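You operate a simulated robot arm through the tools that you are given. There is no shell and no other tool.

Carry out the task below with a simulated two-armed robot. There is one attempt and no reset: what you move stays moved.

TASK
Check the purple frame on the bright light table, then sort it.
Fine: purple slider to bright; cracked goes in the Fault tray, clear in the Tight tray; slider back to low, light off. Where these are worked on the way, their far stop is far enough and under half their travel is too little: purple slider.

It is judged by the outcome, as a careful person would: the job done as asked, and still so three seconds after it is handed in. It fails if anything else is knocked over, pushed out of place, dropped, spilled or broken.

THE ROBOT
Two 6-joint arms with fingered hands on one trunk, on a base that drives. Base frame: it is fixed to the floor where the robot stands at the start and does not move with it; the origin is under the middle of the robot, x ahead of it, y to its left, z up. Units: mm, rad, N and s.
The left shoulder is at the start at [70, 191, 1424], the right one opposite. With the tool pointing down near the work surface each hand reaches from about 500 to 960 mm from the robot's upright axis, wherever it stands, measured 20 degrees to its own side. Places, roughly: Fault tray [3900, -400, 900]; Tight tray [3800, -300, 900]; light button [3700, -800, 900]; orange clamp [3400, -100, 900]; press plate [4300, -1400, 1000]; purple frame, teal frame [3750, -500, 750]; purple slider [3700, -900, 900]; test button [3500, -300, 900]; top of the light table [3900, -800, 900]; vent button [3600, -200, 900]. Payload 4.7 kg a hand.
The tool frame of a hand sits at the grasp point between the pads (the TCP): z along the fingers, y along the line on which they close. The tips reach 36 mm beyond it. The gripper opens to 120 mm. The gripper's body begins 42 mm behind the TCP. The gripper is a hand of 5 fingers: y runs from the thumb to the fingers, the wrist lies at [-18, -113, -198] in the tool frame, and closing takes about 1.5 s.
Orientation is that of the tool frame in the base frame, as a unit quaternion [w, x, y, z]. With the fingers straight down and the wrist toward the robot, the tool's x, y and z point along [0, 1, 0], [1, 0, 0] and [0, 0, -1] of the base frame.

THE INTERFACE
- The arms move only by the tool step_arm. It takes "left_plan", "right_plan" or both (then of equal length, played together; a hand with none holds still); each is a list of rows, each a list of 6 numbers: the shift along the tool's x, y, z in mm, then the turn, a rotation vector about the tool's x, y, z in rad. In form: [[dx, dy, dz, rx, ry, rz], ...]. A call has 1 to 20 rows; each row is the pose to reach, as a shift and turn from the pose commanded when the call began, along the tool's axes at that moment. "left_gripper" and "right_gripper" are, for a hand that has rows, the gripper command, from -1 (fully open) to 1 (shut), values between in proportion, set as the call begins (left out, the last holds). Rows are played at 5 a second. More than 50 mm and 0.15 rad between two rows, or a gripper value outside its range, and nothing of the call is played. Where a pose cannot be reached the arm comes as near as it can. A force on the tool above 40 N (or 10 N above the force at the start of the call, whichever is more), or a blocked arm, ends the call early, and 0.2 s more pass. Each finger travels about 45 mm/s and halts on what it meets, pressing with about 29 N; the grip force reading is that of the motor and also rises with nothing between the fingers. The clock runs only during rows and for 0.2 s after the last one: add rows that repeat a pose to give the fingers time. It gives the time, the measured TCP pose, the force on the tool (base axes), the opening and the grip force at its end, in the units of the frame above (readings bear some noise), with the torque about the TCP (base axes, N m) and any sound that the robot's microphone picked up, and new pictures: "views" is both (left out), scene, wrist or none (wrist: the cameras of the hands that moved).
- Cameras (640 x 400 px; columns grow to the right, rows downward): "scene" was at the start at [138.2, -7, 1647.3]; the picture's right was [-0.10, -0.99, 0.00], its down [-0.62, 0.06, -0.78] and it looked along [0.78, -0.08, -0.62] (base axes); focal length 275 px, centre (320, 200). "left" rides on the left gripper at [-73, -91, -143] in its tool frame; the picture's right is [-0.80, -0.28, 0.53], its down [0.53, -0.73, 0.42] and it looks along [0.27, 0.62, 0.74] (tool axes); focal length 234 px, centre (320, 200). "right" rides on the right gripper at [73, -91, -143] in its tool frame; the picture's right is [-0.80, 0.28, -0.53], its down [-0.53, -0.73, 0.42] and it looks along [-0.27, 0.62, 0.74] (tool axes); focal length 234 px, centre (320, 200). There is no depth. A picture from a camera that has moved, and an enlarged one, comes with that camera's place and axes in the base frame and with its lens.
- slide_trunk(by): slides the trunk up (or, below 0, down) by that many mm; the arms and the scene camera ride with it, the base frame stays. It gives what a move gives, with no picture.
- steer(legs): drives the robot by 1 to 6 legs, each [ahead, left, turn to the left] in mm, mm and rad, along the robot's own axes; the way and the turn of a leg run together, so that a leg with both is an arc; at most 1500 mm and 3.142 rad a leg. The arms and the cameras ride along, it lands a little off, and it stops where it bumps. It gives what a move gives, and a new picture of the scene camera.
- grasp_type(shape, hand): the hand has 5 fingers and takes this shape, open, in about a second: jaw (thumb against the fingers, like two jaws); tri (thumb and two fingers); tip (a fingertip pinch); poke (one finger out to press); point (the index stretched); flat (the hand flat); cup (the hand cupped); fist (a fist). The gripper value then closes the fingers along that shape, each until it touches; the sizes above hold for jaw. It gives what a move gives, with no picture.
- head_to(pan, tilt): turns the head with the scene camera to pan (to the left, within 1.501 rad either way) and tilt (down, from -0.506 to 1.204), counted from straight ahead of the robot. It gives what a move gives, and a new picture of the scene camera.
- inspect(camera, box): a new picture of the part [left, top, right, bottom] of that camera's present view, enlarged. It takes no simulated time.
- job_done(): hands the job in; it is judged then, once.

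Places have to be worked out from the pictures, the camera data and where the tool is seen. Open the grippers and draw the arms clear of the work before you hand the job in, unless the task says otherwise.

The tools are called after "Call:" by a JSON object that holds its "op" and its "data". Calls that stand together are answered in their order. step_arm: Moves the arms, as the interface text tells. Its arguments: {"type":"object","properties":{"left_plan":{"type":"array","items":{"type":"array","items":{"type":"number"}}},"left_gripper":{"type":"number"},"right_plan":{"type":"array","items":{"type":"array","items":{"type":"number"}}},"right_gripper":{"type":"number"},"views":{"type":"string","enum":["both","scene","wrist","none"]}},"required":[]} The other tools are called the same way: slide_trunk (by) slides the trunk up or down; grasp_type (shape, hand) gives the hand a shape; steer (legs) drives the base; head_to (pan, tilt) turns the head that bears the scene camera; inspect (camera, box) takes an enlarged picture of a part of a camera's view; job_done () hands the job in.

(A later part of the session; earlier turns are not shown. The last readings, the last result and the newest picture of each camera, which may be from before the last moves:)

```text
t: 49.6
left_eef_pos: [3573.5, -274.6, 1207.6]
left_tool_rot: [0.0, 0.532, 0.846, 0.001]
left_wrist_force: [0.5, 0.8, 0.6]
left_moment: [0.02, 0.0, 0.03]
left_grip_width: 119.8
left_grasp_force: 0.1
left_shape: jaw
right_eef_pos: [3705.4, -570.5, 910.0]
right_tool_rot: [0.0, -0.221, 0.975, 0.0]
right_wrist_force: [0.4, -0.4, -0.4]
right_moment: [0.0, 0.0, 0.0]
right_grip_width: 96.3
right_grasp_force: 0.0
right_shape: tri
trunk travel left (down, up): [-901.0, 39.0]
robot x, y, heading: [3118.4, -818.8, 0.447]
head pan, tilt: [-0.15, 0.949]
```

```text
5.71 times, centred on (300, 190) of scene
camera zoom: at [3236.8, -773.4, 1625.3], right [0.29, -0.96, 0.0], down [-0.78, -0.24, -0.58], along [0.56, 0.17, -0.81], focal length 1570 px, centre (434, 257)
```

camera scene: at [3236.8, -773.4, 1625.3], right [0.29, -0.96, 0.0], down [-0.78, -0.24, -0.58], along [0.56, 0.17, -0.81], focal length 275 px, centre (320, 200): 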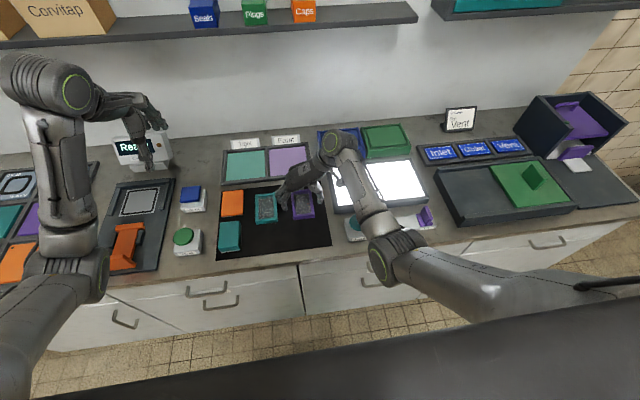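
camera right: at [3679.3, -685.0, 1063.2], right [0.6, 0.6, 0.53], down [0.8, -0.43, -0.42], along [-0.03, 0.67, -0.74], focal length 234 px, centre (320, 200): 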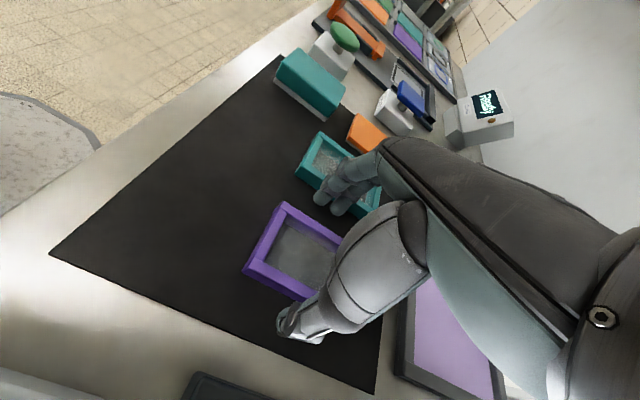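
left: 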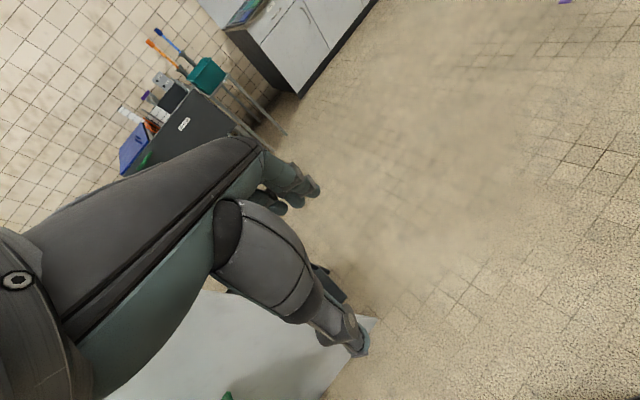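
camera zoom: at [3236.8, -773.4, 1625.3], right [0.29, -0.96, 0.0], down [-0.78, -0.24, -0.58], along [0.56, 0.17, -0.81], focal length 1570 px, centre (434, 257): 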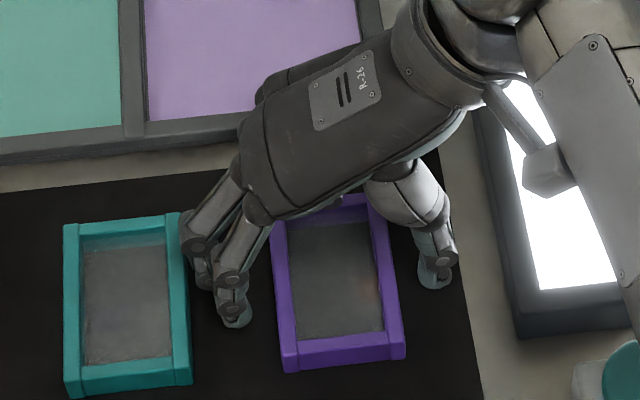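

Tips are ~12 mm below the frame's top edge. I'll go 2 mm lower and close the tri grip on the frame's long sides.

Call:
{"op": "step_arm", "data": {"right_plan": [[0, 0, 2, 0, 0, 0], [0, 0, 2, 0, 0, 0]], "views": "none"}}

Call:
{"op": "step_arm", "data": {"right_plan": [[0, 0, 0, 0, 0, 0], [0, 0, 0, 0, 0, 0], [0, 0, 0, 0, 0, 0], [0, 0, 0, 0, 0, 0], [0, 0, 0, 0, 0, 0], [0, 0, 0, 0, 0, 0]], "right_gripper": 0.3, "views": "both"}}

Call:
{"op": "inspect", "data": {"camera": "right", "box": [230, 140, 400, 320]}}

Call:
{"op": "inspect", "data": {"camera": "scene", "box": [255, 155, 345, 225]}}

```text
t: 50.2
left_eef_pos: [3574.1, -275.6, 1207.7]
left_tool_rot: [0.002, 0.533, 0.846, 0.0]
left_wrist_force: [0.3, 0.1, 0.1]
left_moment: [-0.03, 0.01, 0.05]
left_grip_width: 119.4
left_grasp_force: 0.0
left_shape: jaw
right_eef_pos: [3706.9, -570.9, 907.6]
right_tool_rot: [0.0, -0.222, 0.975, 0.0]
right_wrist_force: [0.2, -0.7, -0.3]
right_moment: [-0.03, -0.07, 0.02]
right_grip_width: 96.1
right_grasp_force: 0.0
right_shape: tri
trunk travel left (down, up): [-901.0, 39.0]
robot x, y, heading: [3120.5, -816.1, 0.45]
head pan, tilt: [-0.15, 0.949]
```

```text
t: 51.6
left_eef_pos: [3574.1, -275.1, 1207.2]
left_tool_rot: [0.0, 0.533, 0.846, 0.0]
left_wrist_force: [0.4, -0.8, -1.3]
left_moment: [-0.02, -0.02, 0.0]
left_grip_width: 119.8
left_grasp_force: 0.1
left_shape: jaw
right_eef_pos: [3706.3, -571.5, 907.5]
right_tool_rot: [0.0, -0.223, 0.975, 0.0]
right_wrist_force: [0.7, 0.0, -0.6]
right_moment: [-0.02, -0.03, -0.01]
right_grip_width: 63.7
right_grasp_force: 29.3
right_shape: tri
trunk travel left (down, up): [-901.0, 39.0]
robot x, y, heading: [3120.9, -816.0, 0.448]
head pan, tilt: [-0.15, 0.949]
camera scene: at [3236.9, -773.4, 1625.3], right [0.29, -0.96, 0.0], down [-0.78, -0.24, -0.58], along [0.56, 0.17, -0.81], focal length 275 px, centre (320, 200)
camera right: at [3680.5, -684.6, 1051.9], right [0.6, 0.6, 0.53], down [0.8, -0.43, -0.42], along [-0.03, 0.67, -0.74], focal length 234 px, centre (320, 200)
```

scene: 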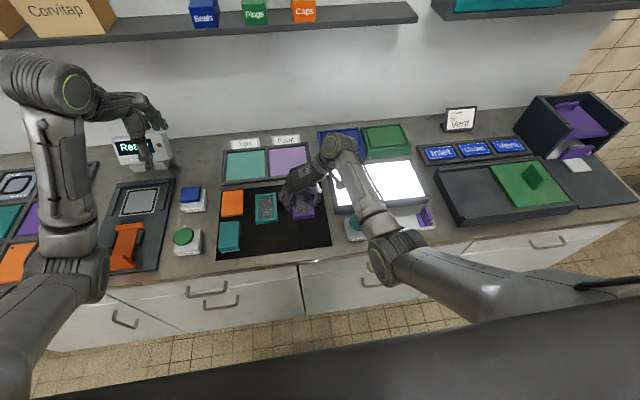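
right: 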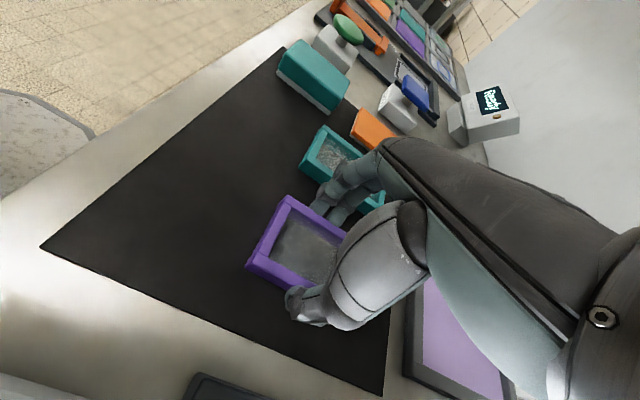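

```text
2.22 times, centred on (315, 230) of right
camera zoom: at [3680.5, -684.6, 1051.9], right [0.6, 0.6, 0.53], down [0.8, -0.43, -0.42], along [-0.03, 0.67, -0.74], focal length 520 px, centre (331, 133)
```

zoom: 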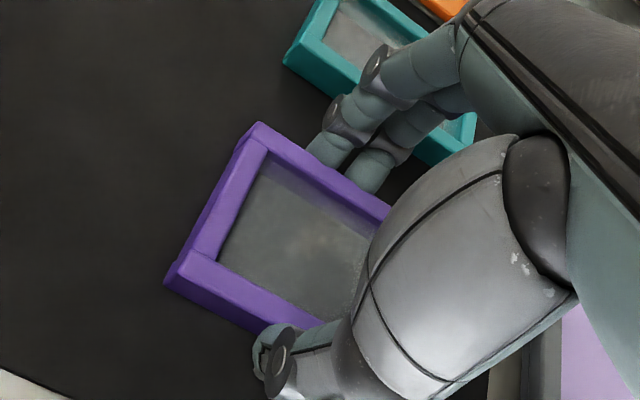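

```text
5.71 times, centred on (300, 190) of scene
camera zoom: at [3236.9, -773.4, 1625.3], right [0.29, -0.96, 0.0], down [-0.78, -0.24, -0.58], along [0.56, 0.17, -0.81], focal length 1570 px, centre (434, 257)
```

zoom: 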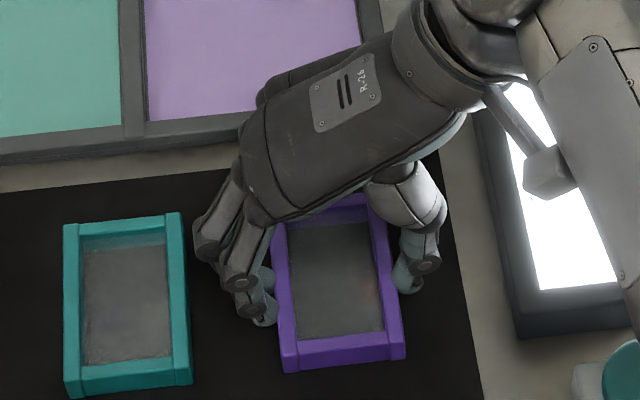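

Gripped at 63.7 mm with 29 N. Lifting gently and checking that the frame comes along level.

Call:
{"op": "step_arm", "data": {"right_plan": [[0, 0, -5, 0, 0, 0], [0, 0, -12, 0, 0, 0], [0, 0, -22, 0, 0, 0], [0, 0, -35, 0, 0, 0], [0, 0, -50, 0, 0, 0], [0, 0, -60, 0, 0, 0]], "views": "both"}}

Call:
{"op": "inspect", "data": {"camera": "right", "box": [230, 140, 400, 320]}}

Call:
{"op": "inspect", "data": {"camera": "scene", "box": [255, 135, 365, 225]}}

```text
t: 53.0
left_eef_pos: [3574.3, -275.0, 1206.9]
left_tool_rot: [0.001, 0.533, 0.846, 0.001]
left_wrist_force: [-0.9, -1.1, -0.2]
left_moment: [0.01, 0.03, -0.02]
left_grip_width: 119.7
left_grasp_force: 0.0
left_shape: jaw
right_eef_pos: [3705.4, -570.6, 967.1]
right_tool_rot: [-0.001, -0.223, 0.975, 0.0]
right_wrist_force: [0.3, -0.1, -0.3]
right_moment: [0.04, -0.02, 0.02]
right_grip_width: 63.7
right_grasp_force: 29.1
right_shape: tri
trunk travel left (down, up): [-901.0, 39.0]
robot x, y, heading: [3116.7, -818.1, 0.443]
head pan, tilt: [-0.15, 0.949]
camera scene: at [3236.8, -773.5, 1625.3], right [0.29, -0.96, 0.0], down [-0.78, -0.24, -0.58], along [0.56, 0.17, -0.81], focal length 275 px, centre (320, 200)
camera right: at [3680.3, -685.3, 1111.7], right [0.6, 0.6, 0.53], down [0.8, -0.43, -0.42], along [-0.03, 0.68, -0.74], focal length 234 px, centre (320, 200)
```

scene: 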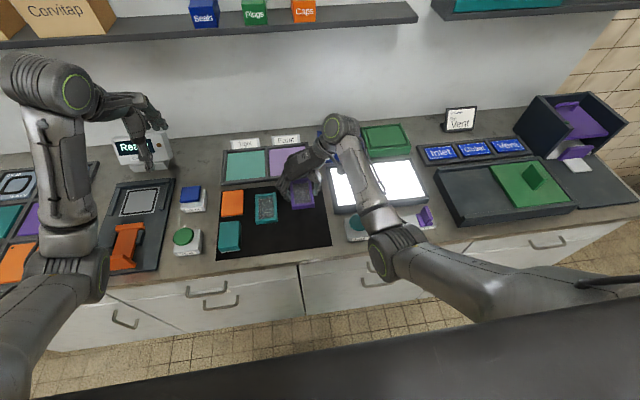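
right: 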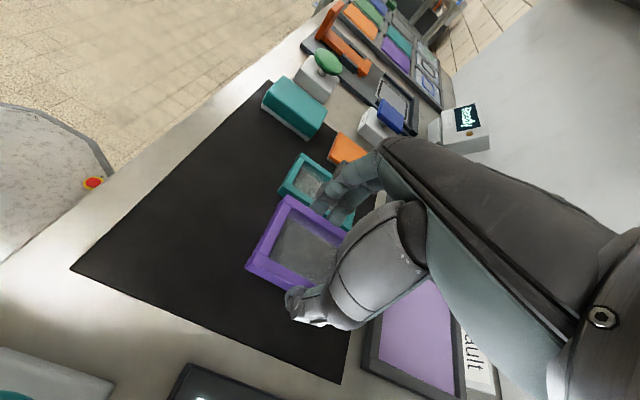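

```text
2.22 times, centred on (315, 230) of right
camera zoom: at [3680.3, -685.3, 1111.7], right [0.6, 0.6, 0.53], down [0.8, -0.43, -0.42], along [-0.03, 0.68, -0.74], focal length 520 px, centre (331, 133)
```

zoom: 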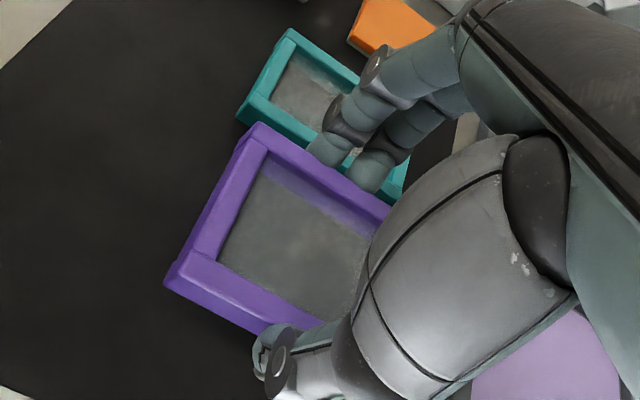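

```text
4.44 times, centred on (310, 180) of scene
camera zoom: at [3236.8, -773.5, 1625.3], right [0.29, -0.96, 0.0], down [-0.78, -0.24, -0.58], along [0.56, 0.17, -0.81], focal length 1221 px, centre (364, 289)
```

zoom: 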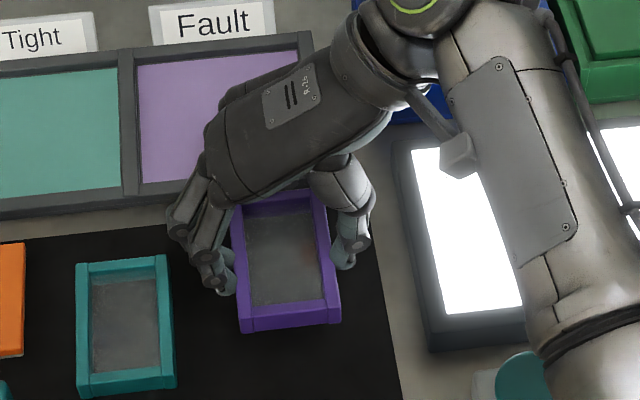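

The frame is firmly held and level. Now I'll carry it over the light table while turning the hand back to the wrist-toward-robot orientation (needed for reaching the trays later).

Call:
{"op": "step_arm", "data": {"right_plan": [[0, 0, -22, 0, 0, 0], [0, 0, -43, 0, 0, 0], [-5, -22, -43, 0, 0, 0.1428], [-11, -45, -43, 0, 0, 0.2856], [-16, -67, -43, 0, 0, 0.4284], [-21, -89, -43, 0, 0, 0.5712], [-27, -112, -43, 0, 0, 0.714], [-32, -134, -43, 0, 0, 0.8568], [-37, -157, -43, 0, 0, 0.9996], [-43, -179, -43, 0, 0, 1.1424], [-48, -201, -43, 0, 0, 1.2852], [-53, -224, -43, 0, 0, 1.428], [-58, -246, -43, 0, 0, 1.5708], [-58, -246, -43, 0, 0, 1.5708]], "views": "both"}}

Call:
{"op": "inspect", "data": {"camera": "scene", "box": [300, 120, 450, 240]}}

Call:
{"op": "inspect", "data": {"camera": "right", "box": [180, 130, 420, 330]}}

```text
t: 56.0
left_eef_pos: [3573.9, -275.3, 1208.0]
left_tool_rot: [0.002, 0.533, 0.846, 0.0]
left_wrist_force: [-0.2, -0.4, -0.3]
left_moment: [0.01, 0.0, -0.03]
left_grip_width: 119.9
left_grasp_force: 0.0
left_shape: jaw
right_eef_pos: [3865.8, -768.4, 1011.8]
right_tool_rot: [0.0, 0.533, 0.846, 0.0]
right_wrist_force: [0.6, 0.3, -0.3]
right_moment: [0.03, 0.02, 0.04]
right_grip_width: 64.0
right_grasp_force: 28.8
right_shape: tri
trunk travel left (down, up): [-901.0, 39.0]
robot x, y, heading: [3121.0, -818.4, 0.446]
head pan, tilt: [-0.15, 0.949]
camera scene: at [3236.8, -773.2, 1625.3], right [0.29, -0.96, 0.0], down [-0.78, -0.24, -0.58], along [0.56, 0.17, -0.81], focal length 275 px, centre (320, 200)
camera right: at [3752.5, -742.9, 1154.8], right [0.6, -0.6, 0.53], down [-0.43, -0.8, -0.42], along [0.68, 0.03, -0.74], focal length 234 px, centre (320, 200)
```

scene: 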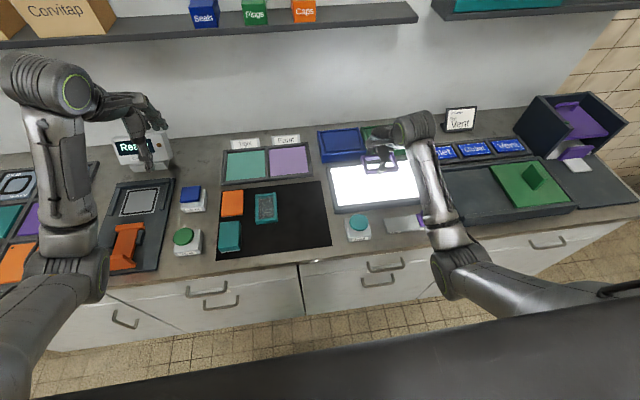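
right: 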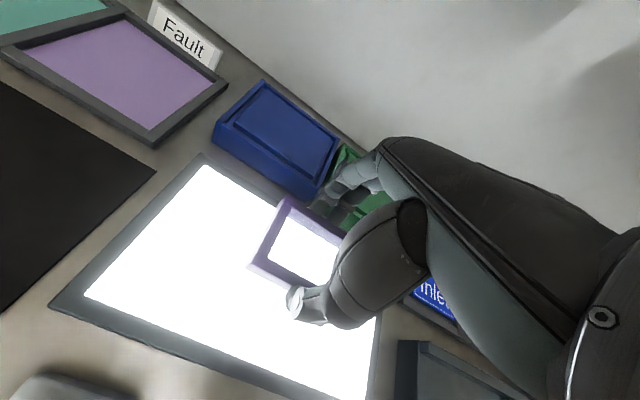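

```text
3.33 times, centred on (375, 180) of scene
camera zoom: at [3236.8, -773.2, 1625.3], right [0.29, -0.96, 0.0], down [-0.78, -0.24, -0.58], along [0.56, 0.17, -0.81], focal length 916 px, centre (137, 267)
```

zoom: 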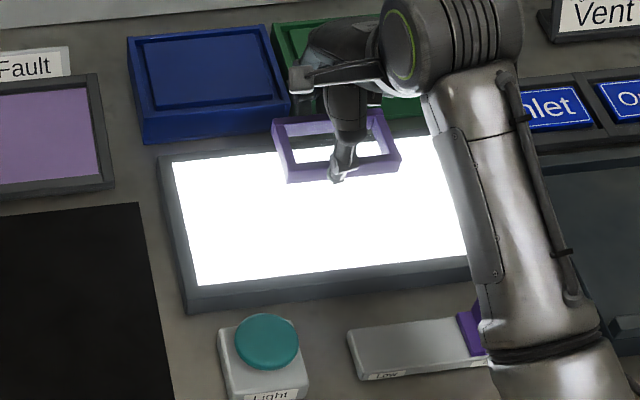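

```text
2.00 times, centred on (300, 230) of right
camera zoom: at [3752.5, -742.9, 1154.8], right [0.6, -0.6, 0.53], down [-0.43, -0.8, -0.42], along [0.68, 0.03, -0.74], focal length 468 px, centre (360, 140)
```

zoom: 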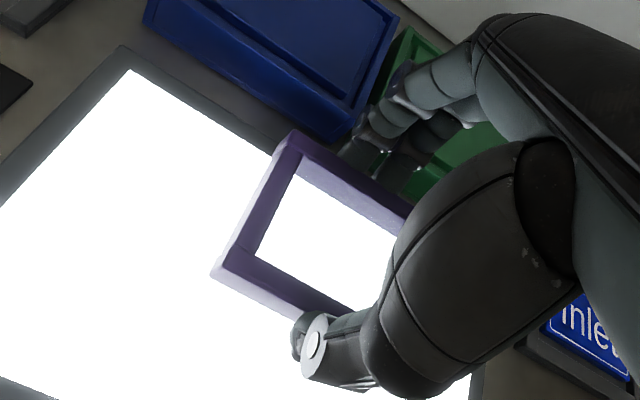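

The frame hovers over the lit table's centre. Lowering toward the surface (expected touch at TCP ≈925).

Call:
{"op": "step_arm", "data": {"right_plan": [[0, 0, 20, 0, 0, 0], [0, 0, 40, 0, 0, 0], [0, 0, 58, 0, 0, 0], [0, 0, 70, 0, 0, 0], [0, 0, 76, 0, 0, 0]], "views": "both"}}

Call:
{"op": "inspect", "data": {"camera": "scene", "box": [300, 120, 450, 240]}}

Call:
{"op": "inspect", "data": {"camera": "right", "box": [180, 130, 420, 330]}}

```text
t: 57.2
left_eef_pos: [3574.5, -275.6, 1208.2]
left_tool_rot: [0.001, 0.533, 0.846, 0.0]
left_wrist_force: [0.2, 0.7, -0.6]
left_moment: [0.02, 0.02, 0.02]
left_grip_width: 119.9
left_grasp_force: 0.2
left_shape: jaw
right_eef_pos: [3864.3, -770.5, 934.5]
right_tool_rot: [0.0, 0.532, 0.847, 0.0]
right_wrist_force: [-0.9, 0.1, 0.0]
right_moment: [-0.01, -0.01, 0.04]
right_grip_width: 64.1
right_grasp_force: 28.6
right_shape: tri
trunk travel left (down, up): [-901.0, 39.0]
robot x, y, heading: [3122.8, -817.9, 0.446]
head pan, tilt: [-0.15, 0.949]
camera scene: at [3236.8, -773.4, 1625.3], right [0.29, -0.96, 0.0], down [-0.78, -0.24, -0.58], along [0.56, 0.17, -0.81], focal length 275 px, centre (320, 200)
camera right: at [3751.1, -743.2, 1077.9], right [0.6, -0.6, 0.53], down [-0.43, -0.8, -0.42], along [0.67, 0.03, -0.74], focal length 234 px, centre (320, 200)
```

scene: 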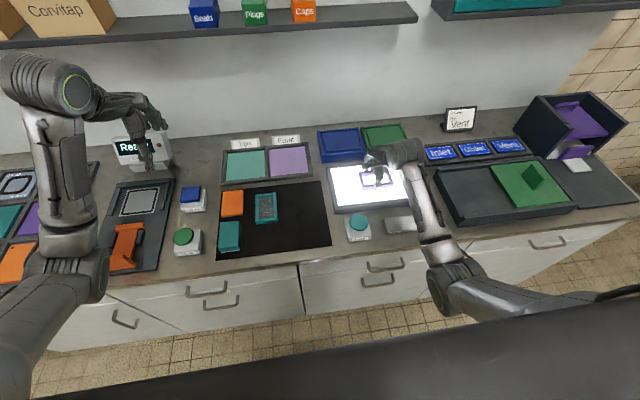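
right: 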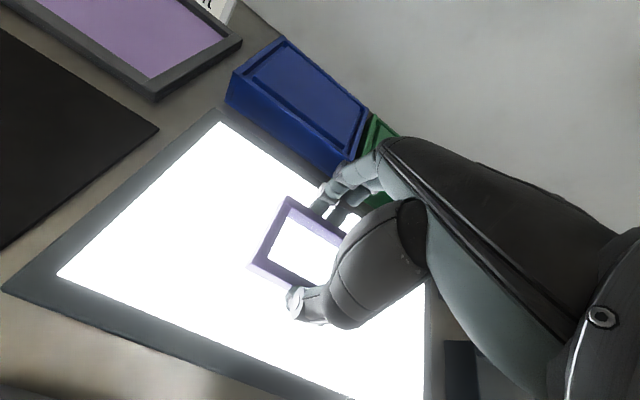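

```text
3.33 times, centred on (375, 180) of scene
camera zoom: at [3236.8, -773.4, 1625.3], right [0.29, -0.96, 0.0], down [-0.78, -0.24, -0.58], along [0.56, 0.17, -0.81], focal length 916 px, centre (137, 267)
```

zoom: 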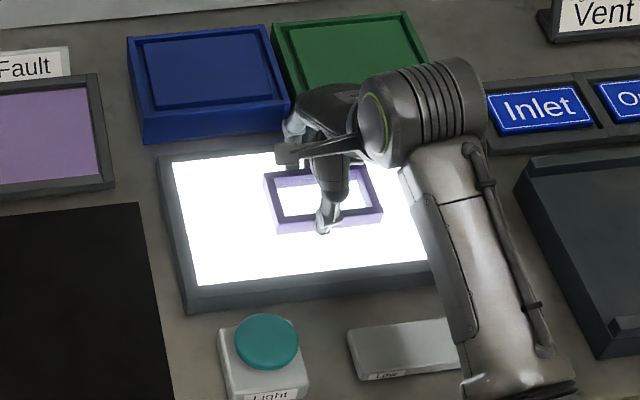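

```text
2.00 times, centred on (300, 230) of right
camera zoom: at [3751.1, -743.2, 1077.9], right [0.6, -0.6, 0.53], down [-0.43, -0.8, -0.42], along [0.67, 0.03, -0.74], focal length 468 px, centre (360, 140)
```

zoom: 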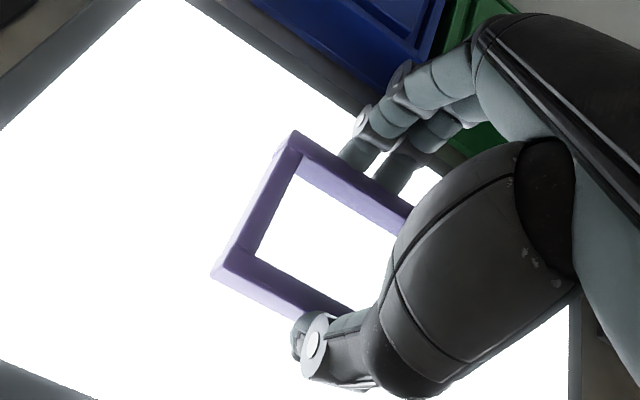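

Nearly down. Lowering in 3 mm steps to feel the surface.

Call:
{"op": "step_arm", "data": {"right_plan": [[0, 0, 3, 0, 0, 0], [0, 0, 6, 0, 0, 0], [0, 0, 9, 0, 0, 0]], "views": "none"}}

```text
t: 58.0
left_eef_pos: [3570.7, -276.3, 1210.3]
left_tool_rot: [0.002, 0.533, 0.846, 0.001]
left_wrist_force: [0.2, 0.4, 1.1]
left_moment: [-0.01, 0.0, -0.03]
left_grip_width: 119.7
left_grasp_force: 0.0
left_shape: jaw
right_eef_pos: [3864.8, -768.2, 933.6]
right_tool_rot: [0.004, 0.533, 0.846, 0.004]
right_wrist_force: [2.3, -4.3, 31.0]
right_moment: [-0.21, 0.13, -0.15]
right_grip_width: 64.7
right_grasp_force: 29.0
right_shape: tri
trunk travel left (down, up): [-901.0, 39.0]
robot x, y, heading: [3120.0, -817.6, 0.446]
head pan, tilt: [-0.15, 0.949]
```

Contact (31 N) — surface is at TCP ≈934. I'll relieve the pressure by raising the command 7 mm before releasing.

Call:
{"op": "step_arm", "data": {"right_plan": [[0, 0, -4, 0, 0, 0], [0, 0, -7, 0, 0, 0], [0, 0, -7, 0, 0, 0]], "views": "wrist"}}

```text
t: 58.8
left_eef_pos: [3572.6, -275.1, 1207.6]
left_tool_rot: [0.002, 0.533, 0.846, 0.001]
left_wrist_force: [0.3, -0.3, 0.1]
left_moment: [0.05, 0.01, -0.04]
left_grip_width: 119.9
left_grasp_force: 0.1
left_shape: jaw
right_eef_pos: [3863.6, -768.7, 933.0]
right_tool_rot: [0.0, 0.532, 0.847, 0.0]
right_wrist_force: [5.3, -2.1, 16.0]
right_moment: [0.02, -0.28, -0.09]
right_grip_width: 64.9
right_grasp_force: 29.3
right_shape: tri
trunk travel left (down, up): [-901.0, 39.0]
robot x, y, heading: [3118.4, -818.1, 0.45]
head pan, tilt: [-0.15, 0.949]
camera right: at [3749.4, -742.3, 1076.5], right [0.6, -0.6, 0.53], down [-0.43, -0.8, -0.42], along [0.67, 0.03, -0.74], focal length 234 px, centre (320, 200)
```

right: 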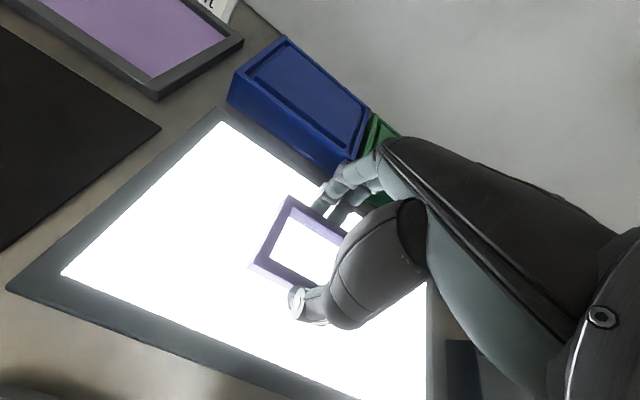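

Still 16 N of pressure; raise 3 mm more.

Call:
{"op": "step_arm", "data": {"right_plan": [[0, 0, -2, 0, 0, 0], [0, 0, -3, 0, 0, 0]], "views": "none"}}

```text
t: 59.4
left_eef_pos: [3573.8, -275.2, 1206.0]
left_tool_rot: [0.001, 0.533, 0.846, 0.0]
left_wrist_force: [0.5, -0.4, 0.0]
left_moment: [-0.04, 0.02, 0.02]
left_grip_width: 119.8
left_grasp_force: 0.0
left_shape: jaw
right_eef_pos: [3862.5, -767.7, 934.1]
right_tool_rot: [-0.002, 0.532, 0.846, -0.002]
right_wrist_force: [0.6, 0.5, 0.9]
right_moment: [0.03, -0.05, -0.04]
right_grip_width: 64.5
right_grasp_force: 29.4
right_shape: tri
trunk travel left (down, up): [-901.0, 39.0]
robot x, y, heading: [3120.4, -817.9, 0.449]
head pan, tilt: [-0.15, 0.949]
```

Pressure is gone with the frame resting on the table. Opening the fingers to ~96 mm.

Call:
{"op": "step_arm", "data": {"right_plan": [[0, 0, 0, 0, 0, 0], [0, 0, 0, 0, 0, 0], [0, 0, 0, 0, 0, 0], [0, 0, 0, 0, 0, 0]], "right_gripper": -0.6, "views": "both"}}

Call:
{"op": "inspect", "data": {"camera": "right", "box": [180, 130, 420, 330]}}

```text
t: 60.4
left_eef_pos: [3573.1, -275.1, 1207.4]
left_tool_rot: [0.001, 0.533, 0.846, 0.001]
left_wrist_force: [0.5, -0.8, -0.3]
left_moment: [0.02, 0.01, 0.03]
left_grip_width: 119.8
left_grasp_force: 0.0
left_shape: jaw
right_eef_pos: [3863.7, -768.8, 934.8]
right_tool_rot: [0.0, 0.532, 0.847, 0.0]
right_wrist_force: [-0.3, -0.1, 0.0]
right_moment: [-0.01, 0.01, -0.01]
right_grip_width: 95.7
right_grasp_force: 0.0
right_shape: tri
trunk travel left (down, up): [-901.0, 39.0]
robot x, y, heading: [3118.6, -817.0, 0.449]
head pan, tilt: [-0.15, 0.949]
camera scene: at [3236.8, -773.5, 1625.3], right [0.29, -0.96, 0.0], down [-0.78, -0.24, -0.58], along [0.56, 0.17, -0.81], focal length 275 px, centre (320, 200)
camera right: at [3750.0, -742.0, 1079.6], right [0.6, -0.6, 0.53], down [-0.43, -0.8, -0.42], along [0.67, 0.03, -0.74], focal length 234 px, centre (320, 200)
```

scene: 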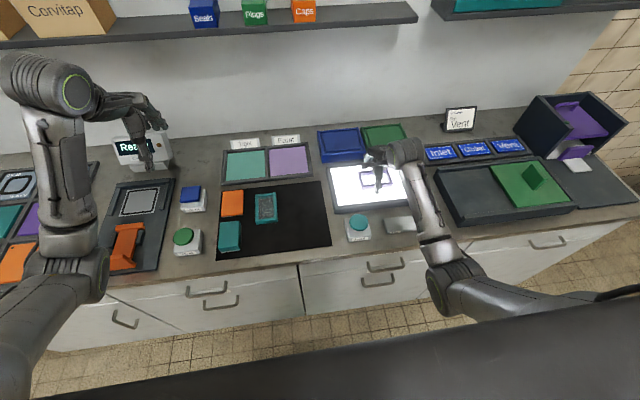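
right: 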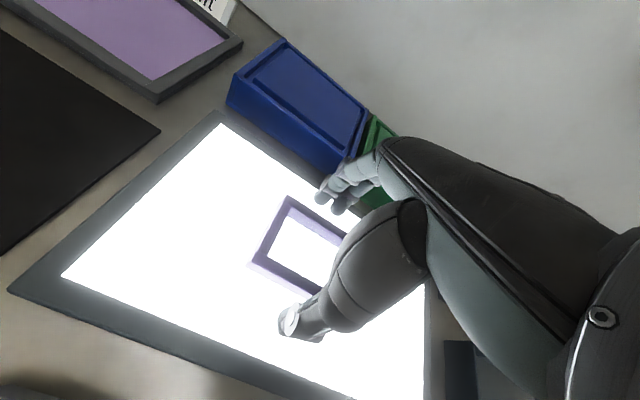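

```text
2.00 times, centred on (300, 230) of right
camera zoom: at [3750.0, -742.0, 1079.6], right [0.6, -0.6, 0.53], down [-0.43, -0.8, -0.42], along [0.67, 0.03, -0.74], focal length 468 px, centre (360, 140)
```

zoom: 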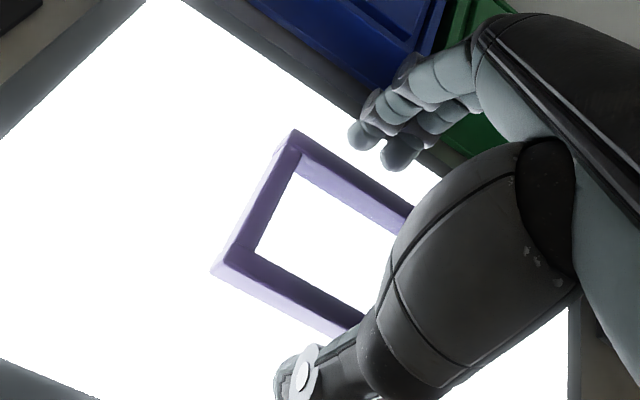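

Released cleanly. Rising straight up and retreating to the right so both cameras can see the pane over the light.

Call:
{"op": "step_arm", "data": {"right_plan": [[0, 0, -15, 0, 0, 0], [0, 0, -40, 0, 0, 0], [0, 0, -75, 0, 0, 0], [0, 0, -110, 0, 0, 0], [-40, 0, -130, 0, 0, 0], [-80, -20, -140, 0, 0, 0], [-120, -40, -140, 0, 0, 0], [-160, -60, -140, 0, 0, 0]], "views": "both"}}

Call:
{"op": "inspect", "data": {"camera": "scene", "box": [340, 165, 400, 205]}}

Call:
{"op": "inspect", "data": {"camera": "right", "box": [100, 130, 340, 330]}}

```text
t: 62.2
left_eef_pos: [3572.7, -277.4, 1208.9]
left_tool_rot: [0.0, 0.533, 0.846, 0.001]
left_wrist_force: [0.0, -0.9, 0.1]
left_moment: [0.03, -0.01, 0.0]
left_grip_width: 119.6
left_grasp_force: 0.1
left_shape: jaw
right_eef_pos: [3879.2, -940.6, 1076.0]
right_tool_rot: [-0.001, 0.532, 0.847, 0.001]
right_wrist_force: [0.4, 0.8, -0.4]
right_moment: [-0.01, 0.03, 0.03]
right_grip_width: 96.0
right_grasp_force: 0.1
right_shape: tri
trunk travel left (down, up): [-901.0, 39.0]
robot x, y, heading: [3117.4, -817.4, 0.447]
head pan, tilt: [-0.15, 0.949]
camera scene: at [3236.6, -776.8, 1625.4], right [0.29, -0.96, 0.0], down [-0.78, -0.24, -0.58], along [0.56, 0.17, -0.81], focal length 275 px, centre (320, 200)
camera right: at [3764.5, -915.0, 1220.6], right [0.6, -0.6, 0.52], down [-0.43, -0.8, -0.43], along [0.67, 0.03, -0.74], focal length 234 px, centre (320, 200)
```

scene: 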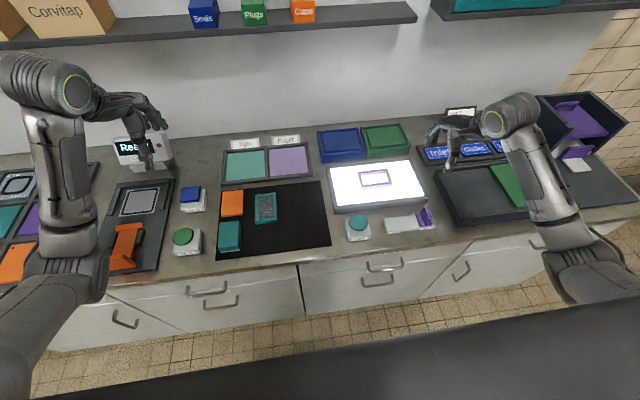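
right: 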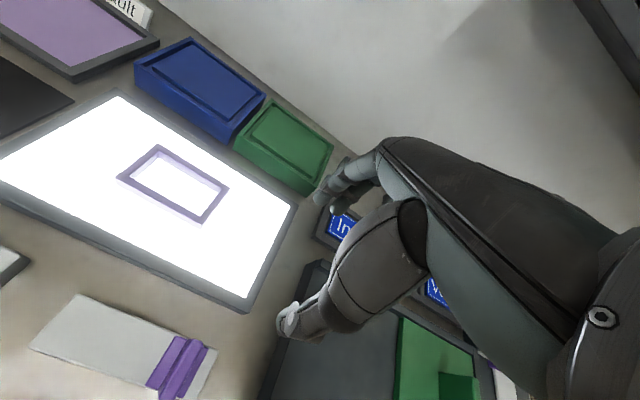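

```text
10.00 times, centred on (370, 185) of scene
camera zoom: at [3236.6, -776.8, 1625.4], right [0.29, -0.96, 0.0], down [-0.78, -0.24, -0.58], along [0.56, 0.17, -0.81], focal length 2747 px, centre (-180, 350)
```

zoom: 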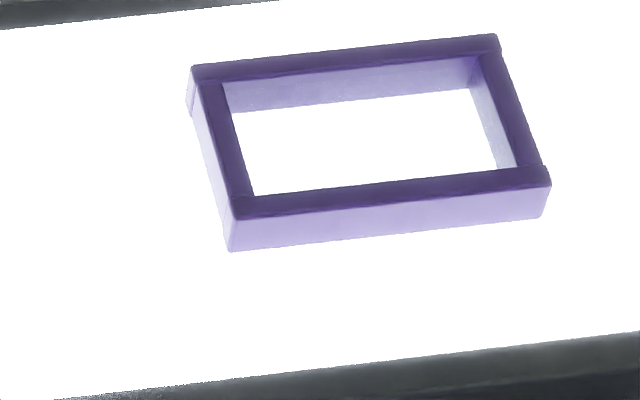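

```text
2.00 times, centred on (220, 230) of right
camera zoom: at [3764.5, -915.0, 1220.6], right [0.6, -0.6, 0.52], down [-0.43, -0.8, -0.43], along [0.67, 0.03, -0.74], focal length 468 px, centre (520, 140)
```

zoom: 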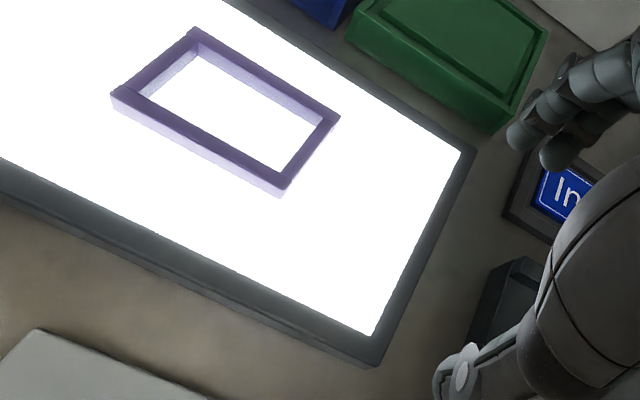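

No crack lines seen so far in the bright pane. I'll look at much higher magnification from both cameras.

Call:
{"op": "inspect", "data": {"camera": "scene", "box": [358, 167, 396, 191]}}

Call:
{"op": "inspect", "data": {"camera": "right", "box": [115, 135, 235, 230]}}

```text
16.00 times, centred on (377, 179) of scene
camera zoom: at [3236.6, -776.8, 1625.4], right [0.29, -0.96, 0.0], down [-0.78, -0.24, -0.58], along [0.56, 0.17, -0.81], focal length 4395 px, centre (-592, 536)
```

zoom: 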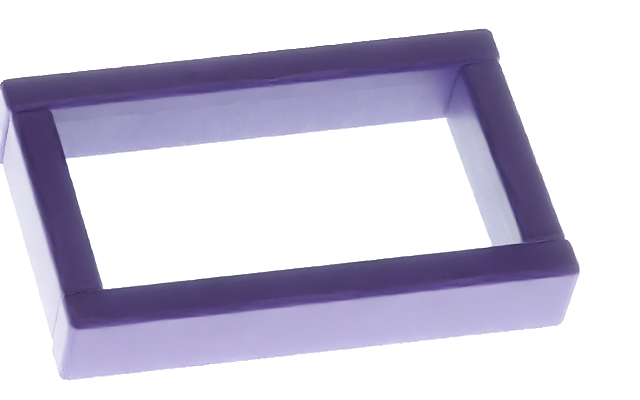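

```text
4.21 times, centred on (175, 182) of right
camera zoom: at [3764.5, -915.0, 1220.6], right [0.6, -0.6, 0.52], down [-0.43, -0.8, -0.43], along [0.67, 0.03, -0.74], focal length 986 px, centre (930, 274)
```

zoom: 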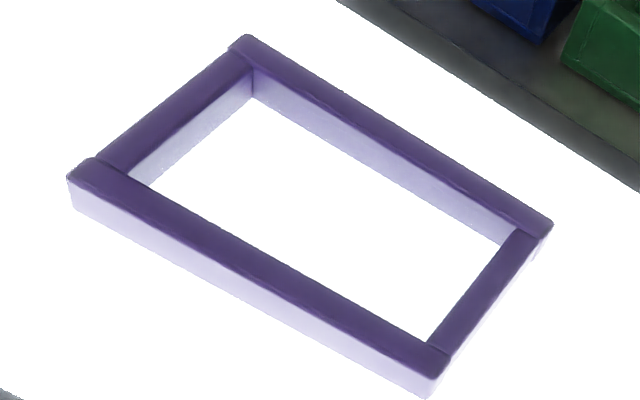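

The pane looks clear from here, but the frame's front bar hides a strip of it. I'll swing the right hand round to view the pane from the right side, so the hidden strip gets checked too.

Call:
{"op": "step_arm", "data": {"right_plan": [[5, 9, 0, 0, 0, -0.1428], [9, 19, 0, 0, 0, -0.2856], [14, 28, 0, 0, 0, -0.4284], [19, 37, 0, 0, 0, -0.5712], [24, 46, 0, 0, 0, -0.714], [28, 56, 0, 0, 0, -0.8568], [33, 65, 0, 0, 0, -0.9996], [38, 74, 0, 0, 0, -1.1424], [43, 83, 0, 0, 0, -1.2852], [47, 93, 0, 0, 0, -1.428], [52, 102, 0, 0, 0, -1.5708], [52, 102, 0, 0, 0, -1.5708]], "views": "both"}}

```text
t: 64.8
left_eef_pos: [3573.8, -276.7, 1207.0]
left_tool_rot: [0.001, 0.533, 0.846, 0.001]
left_wrist_force: [-0.3, 0.2, -0.7]
left_moment: [-0.01, 0.04, -0.02]
left_grip_width: 119.9
left_grasp_force: 0.1
left_shape: jaw
right_eef_pos: [3948.2, -848.1, 1075.5]
right_tool_rot: [0.0, -0.224, 0.975, 0.001]
right_wrist_force: [0.4, -0.2, -0.2]
right_moment: [0.04, -0.02, 0.0]
right_grip_width: 95.8
right_grasp_force: 0.0
right_shape: tri
trunk travel left (down, up): [-901.0, 39.0]
robot x, y, heading: [3121.1, -819.7, 0.443]
head pan, tilt: [-0.15, 0.949]
camera scene: at [3236.6, -774.3, 1625.3], right [0.29, -0.96, 0.0], down [-0.78, -0.24, -0.58], along [0.56, 0.17, -0.81], focal length 275 px, centre (320, 200)
camera right: at [3922.8, -961.9, 1220.0], right [0.6, 0.6, 0.53], down [0.8, -0.43, -0.43], along [-0.03, 0.68, -0.74], focal length 234 px, centre (320, 200)
```

scene: 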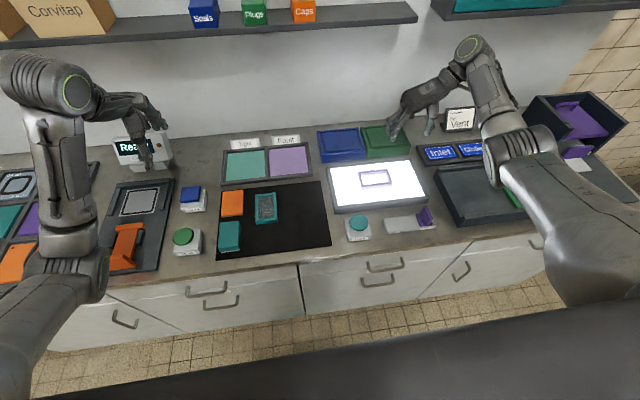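
right: 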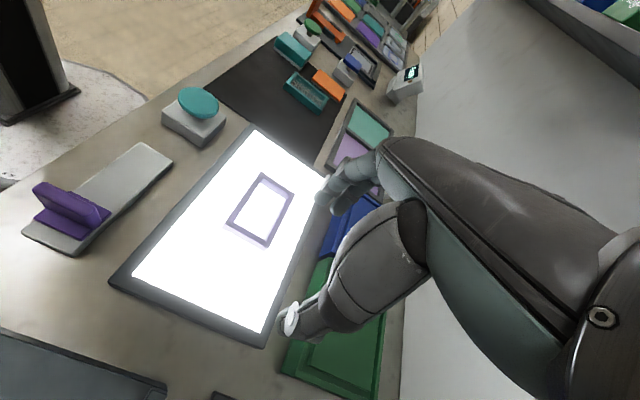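

Call:
{"op": "inspect", "data": {"camera": "right", "box": [220, 165, 300, 255]}}

Call:
{"op": "inspect", "data": {"camera": "scene", "box": [360, 168, 394, 190]}}

Call:
{"op": "inspect", "data": {"camera": "right", "box": [235, 178, 290, 242]}}

```text
4.44 times, centred on (260, 210) of right
camera zoom: at [3922.8, -961.9, 1220.0], right [0.6, 0.6, 0.53], down [0.8, -0.43, -0.43], along [-0.03, 0.68, -0.74], focal length 1041 px, centre (587, 156)
```

zoom: 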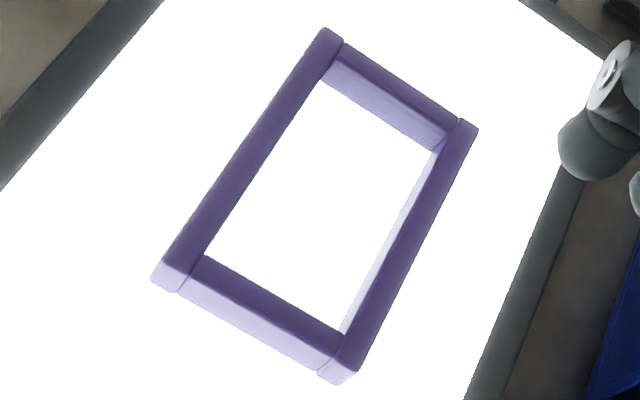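

```text
16.00 times, centred on (377, 179) of scene
camera zoom: at [3236.6, -774.3, 1625.3], right [0.29, -0.96, 0.0], down [-0.78, -0.24, -0.58], along [0.56, 0.17, -0.81], focal length 4395 px, centre (-592, 536)
```

zoom: 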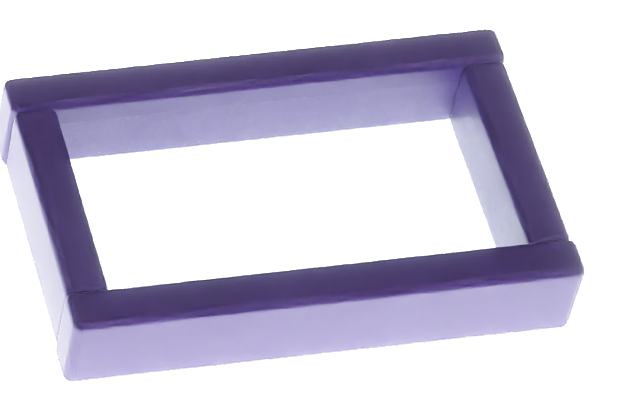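

```text
6.25 times, centred on (262, 210) of right
camera zoom: at [3922.8, -961.9, 1220.0], right [0.6, 0.6, 0.53], down [0.8, -0.43, -0.43], along [-0.03, 0.68, -0.74], focal length 1464 px, centre (679, 138)
```

zoom: 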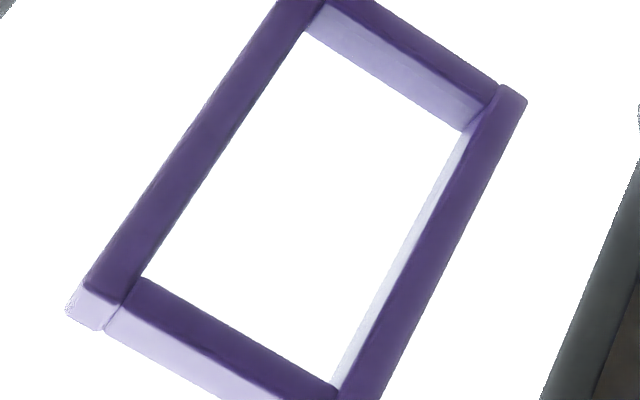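

From two directions the whole pane is evenly bright with no crack — the frame is clear, so it belongs in the Tight tray (≈(3820,−308)). I'll shift the base ~150 mm left so both the light table and the Tight tray are within the right hand's reach.

Call:
{"op": "steer", "data": {"legs": [[0, 150, 0]]}}

Call:
{"op": "inspect", "data": {"camera": "scene", "box": [260, 110, 460, 235]}}

```text
t: 66.2
left_eef_pos: [3508.1, -140.2, 1207.5]
left_tool_rot: [0.0, 0.532, 0.847, 0.0]
left_wrist_force: [0.4, 0.1, -0.4]
left_moment: [0.03, -0.02, -0.01]
left_grip_width: 119.6
left_grasp_force: 0.0
left_shape: jaw
right_eef_pos: [3884.1, -713.1, 1075.0]
right_tool_rot: [-0.001, -0.222, 0.975, 0.001]
right_wrist_force: [0.4, -0.4, 0.3]
right_moment: [0.04, 0.03, 0.03]
right_grip_width: 95.9
right_grasp_force: 0.0
right_shape: tri
trunk travel left (down, up): [-901.0, 39.0]
robot x, y, heading: [3057.3, -681.6, 0.446]
head pan, tilt: [-0.15, 0.949]
camera scene: at [3172.7, -640.1, 1625.2], right [0.29, -0.96, 0.0], down [-0.78, -0.24, -0.58], along [0.56, 0.17, -0.81], focal length 275 px, centre (320, 200)
```

scene: 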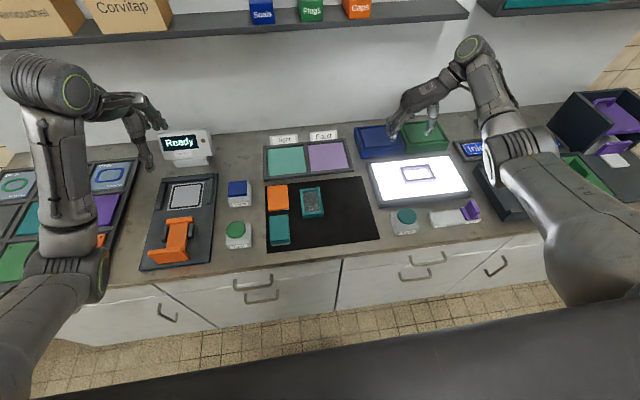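

```text
3.20 times, centred on (360, 172) of scene
camera zoom: at [3172.7, -640.1, 1625.2], right [0.29, -0.96, 0.0], down [-0.78, -0.24, -0.58], along [0.56, 0.17, -0.81], focal length 879 px, centre (192, 288)
```

zoom: 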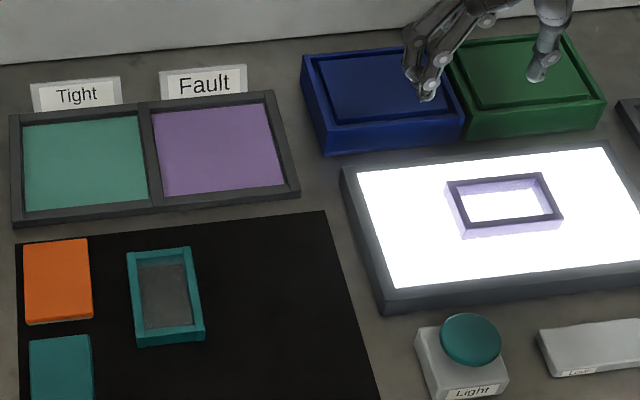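

Frame sits undisturbed at ≈(3867,−778). Turning the hand back to wrist-toward-robot and positioning above the frame.

Call:
{"op": "step_arm", "data": {"right_plan": [[4, -4, 0, 0, 0, 0.1428], [8, -7, 0, 0, 0, 0.2856], [12, -11, 0, 0, 0, 0.4284], [16, -15, 0, 0, 0, 0.5712], [19, -19, 0, 0, 0, 0.714], [23, -22, 0, 0, 0, 0.8568], [27, -26, 0, 0, 0, 0.9996], [31, -30, 0, 0, 0, 1.1424], [35, -34, 10, 0, 0, 1.2852], [39, -37, 25, 0, 0, 1.428], [43, -41, 40, 0, 0, 1.5708], [43, -41, 60, 0, 0, 1.5708], [43, -41, 60, 0, 0, 1.5708]], "views": "both"}}

Call:
{"op": "inspect", "data": {"camera": "scene", "box": [360, 120, 500, 225]}}

Call:
{"op": "inspect", "data": {"camera": "right", "box": [180, 130, 420, 330]}}

```text
t: 69.0
left_eef_pos: [3507.7, -139.0, 1208.0]
left_tool_rot: [0.001, 0.532, 0.846, 0.0]
left_wrist_force: [-0.5, 0.4, 0.5]
left_moment: [0.0, 0.03, -0.02]
left_grip_width: 119.8
left_grasp_force: 0.0
left_shape: jaw
right_eef_pos: [3862.3, -766.6, 1016.7]
right_tool_rot: [0.0, 0.532, 0.847, 0.0]
right_wrist_force: [0.7, 0.2, 0.3]
right_moment: [-0.02, 0.02, 0.01]
right_grip_width: 95.8
right_grasp_force: 0.0
right_shape: tri
trunk travel left (down, up): [-901.0, 39.0]
robot x, y, heading: [3057.0, -685.2, 0.451]
head pan, tilt: [-0.15, 0.949]
camera scene: at [3171.3, -637.5, 1625.3], right [0.29, -0.96, 0.0], down [-0.78, -0.24, -0.58], along [0.56, 0.17, -0.81], focal length 275 px, centre (320, 200)
camera right: at [3749.0, -740.5, 1159.9], right [0.6, -0.6, 0.53], down [-0.43, -0.8, -0.42], along [0.67, 0.03, -0.74], focal length 234 px, centre (320, 200)
```

scene: 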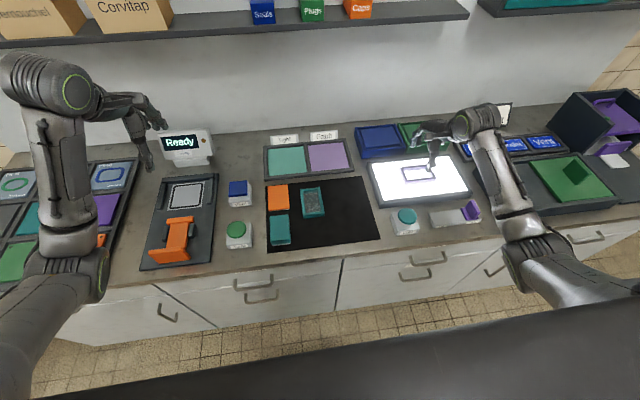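
right: 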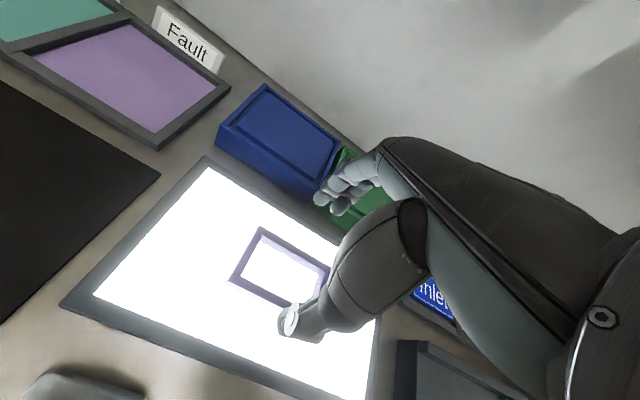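

```text
3.81 times, centred on (430, 172) of scene
camera zoom: at [3171.3, -637.5, 1625.3], right [0.29, -0.96, 0.0], down [-0.78, -0.24, -0.58], along [0.56, 0.17, -0.81], focal length 1046 px, centre (-99, 305)
```

zoom: 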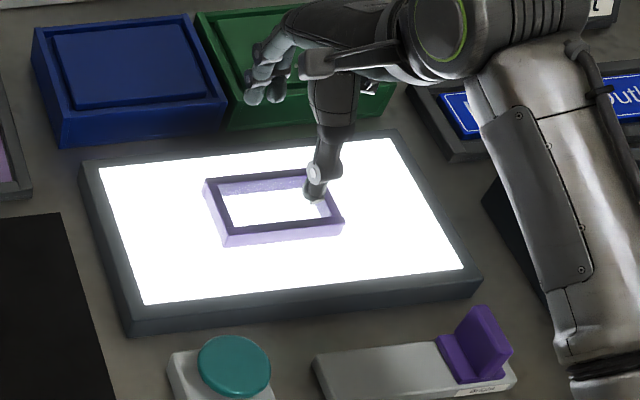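

```text
2.00 times, centred on (300, 230) of right
camera zoom: at [3749.0, -740.5, 1159.9], right [0.6, -0.6, 0.53], down [-0.43, -0.8, -0.42], along [0.67, 0.03, -0.74], focal length 468 px, centre (360, 140)
```

zoom: 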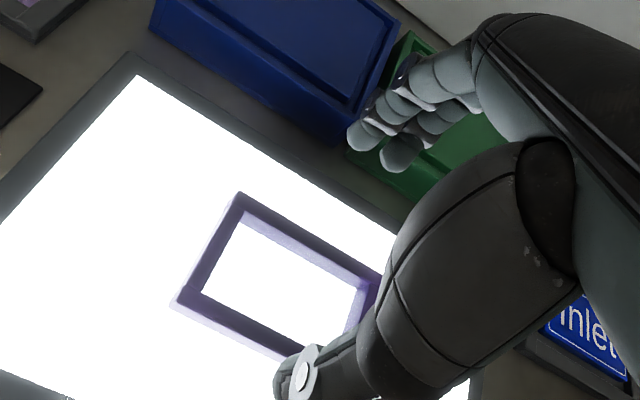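

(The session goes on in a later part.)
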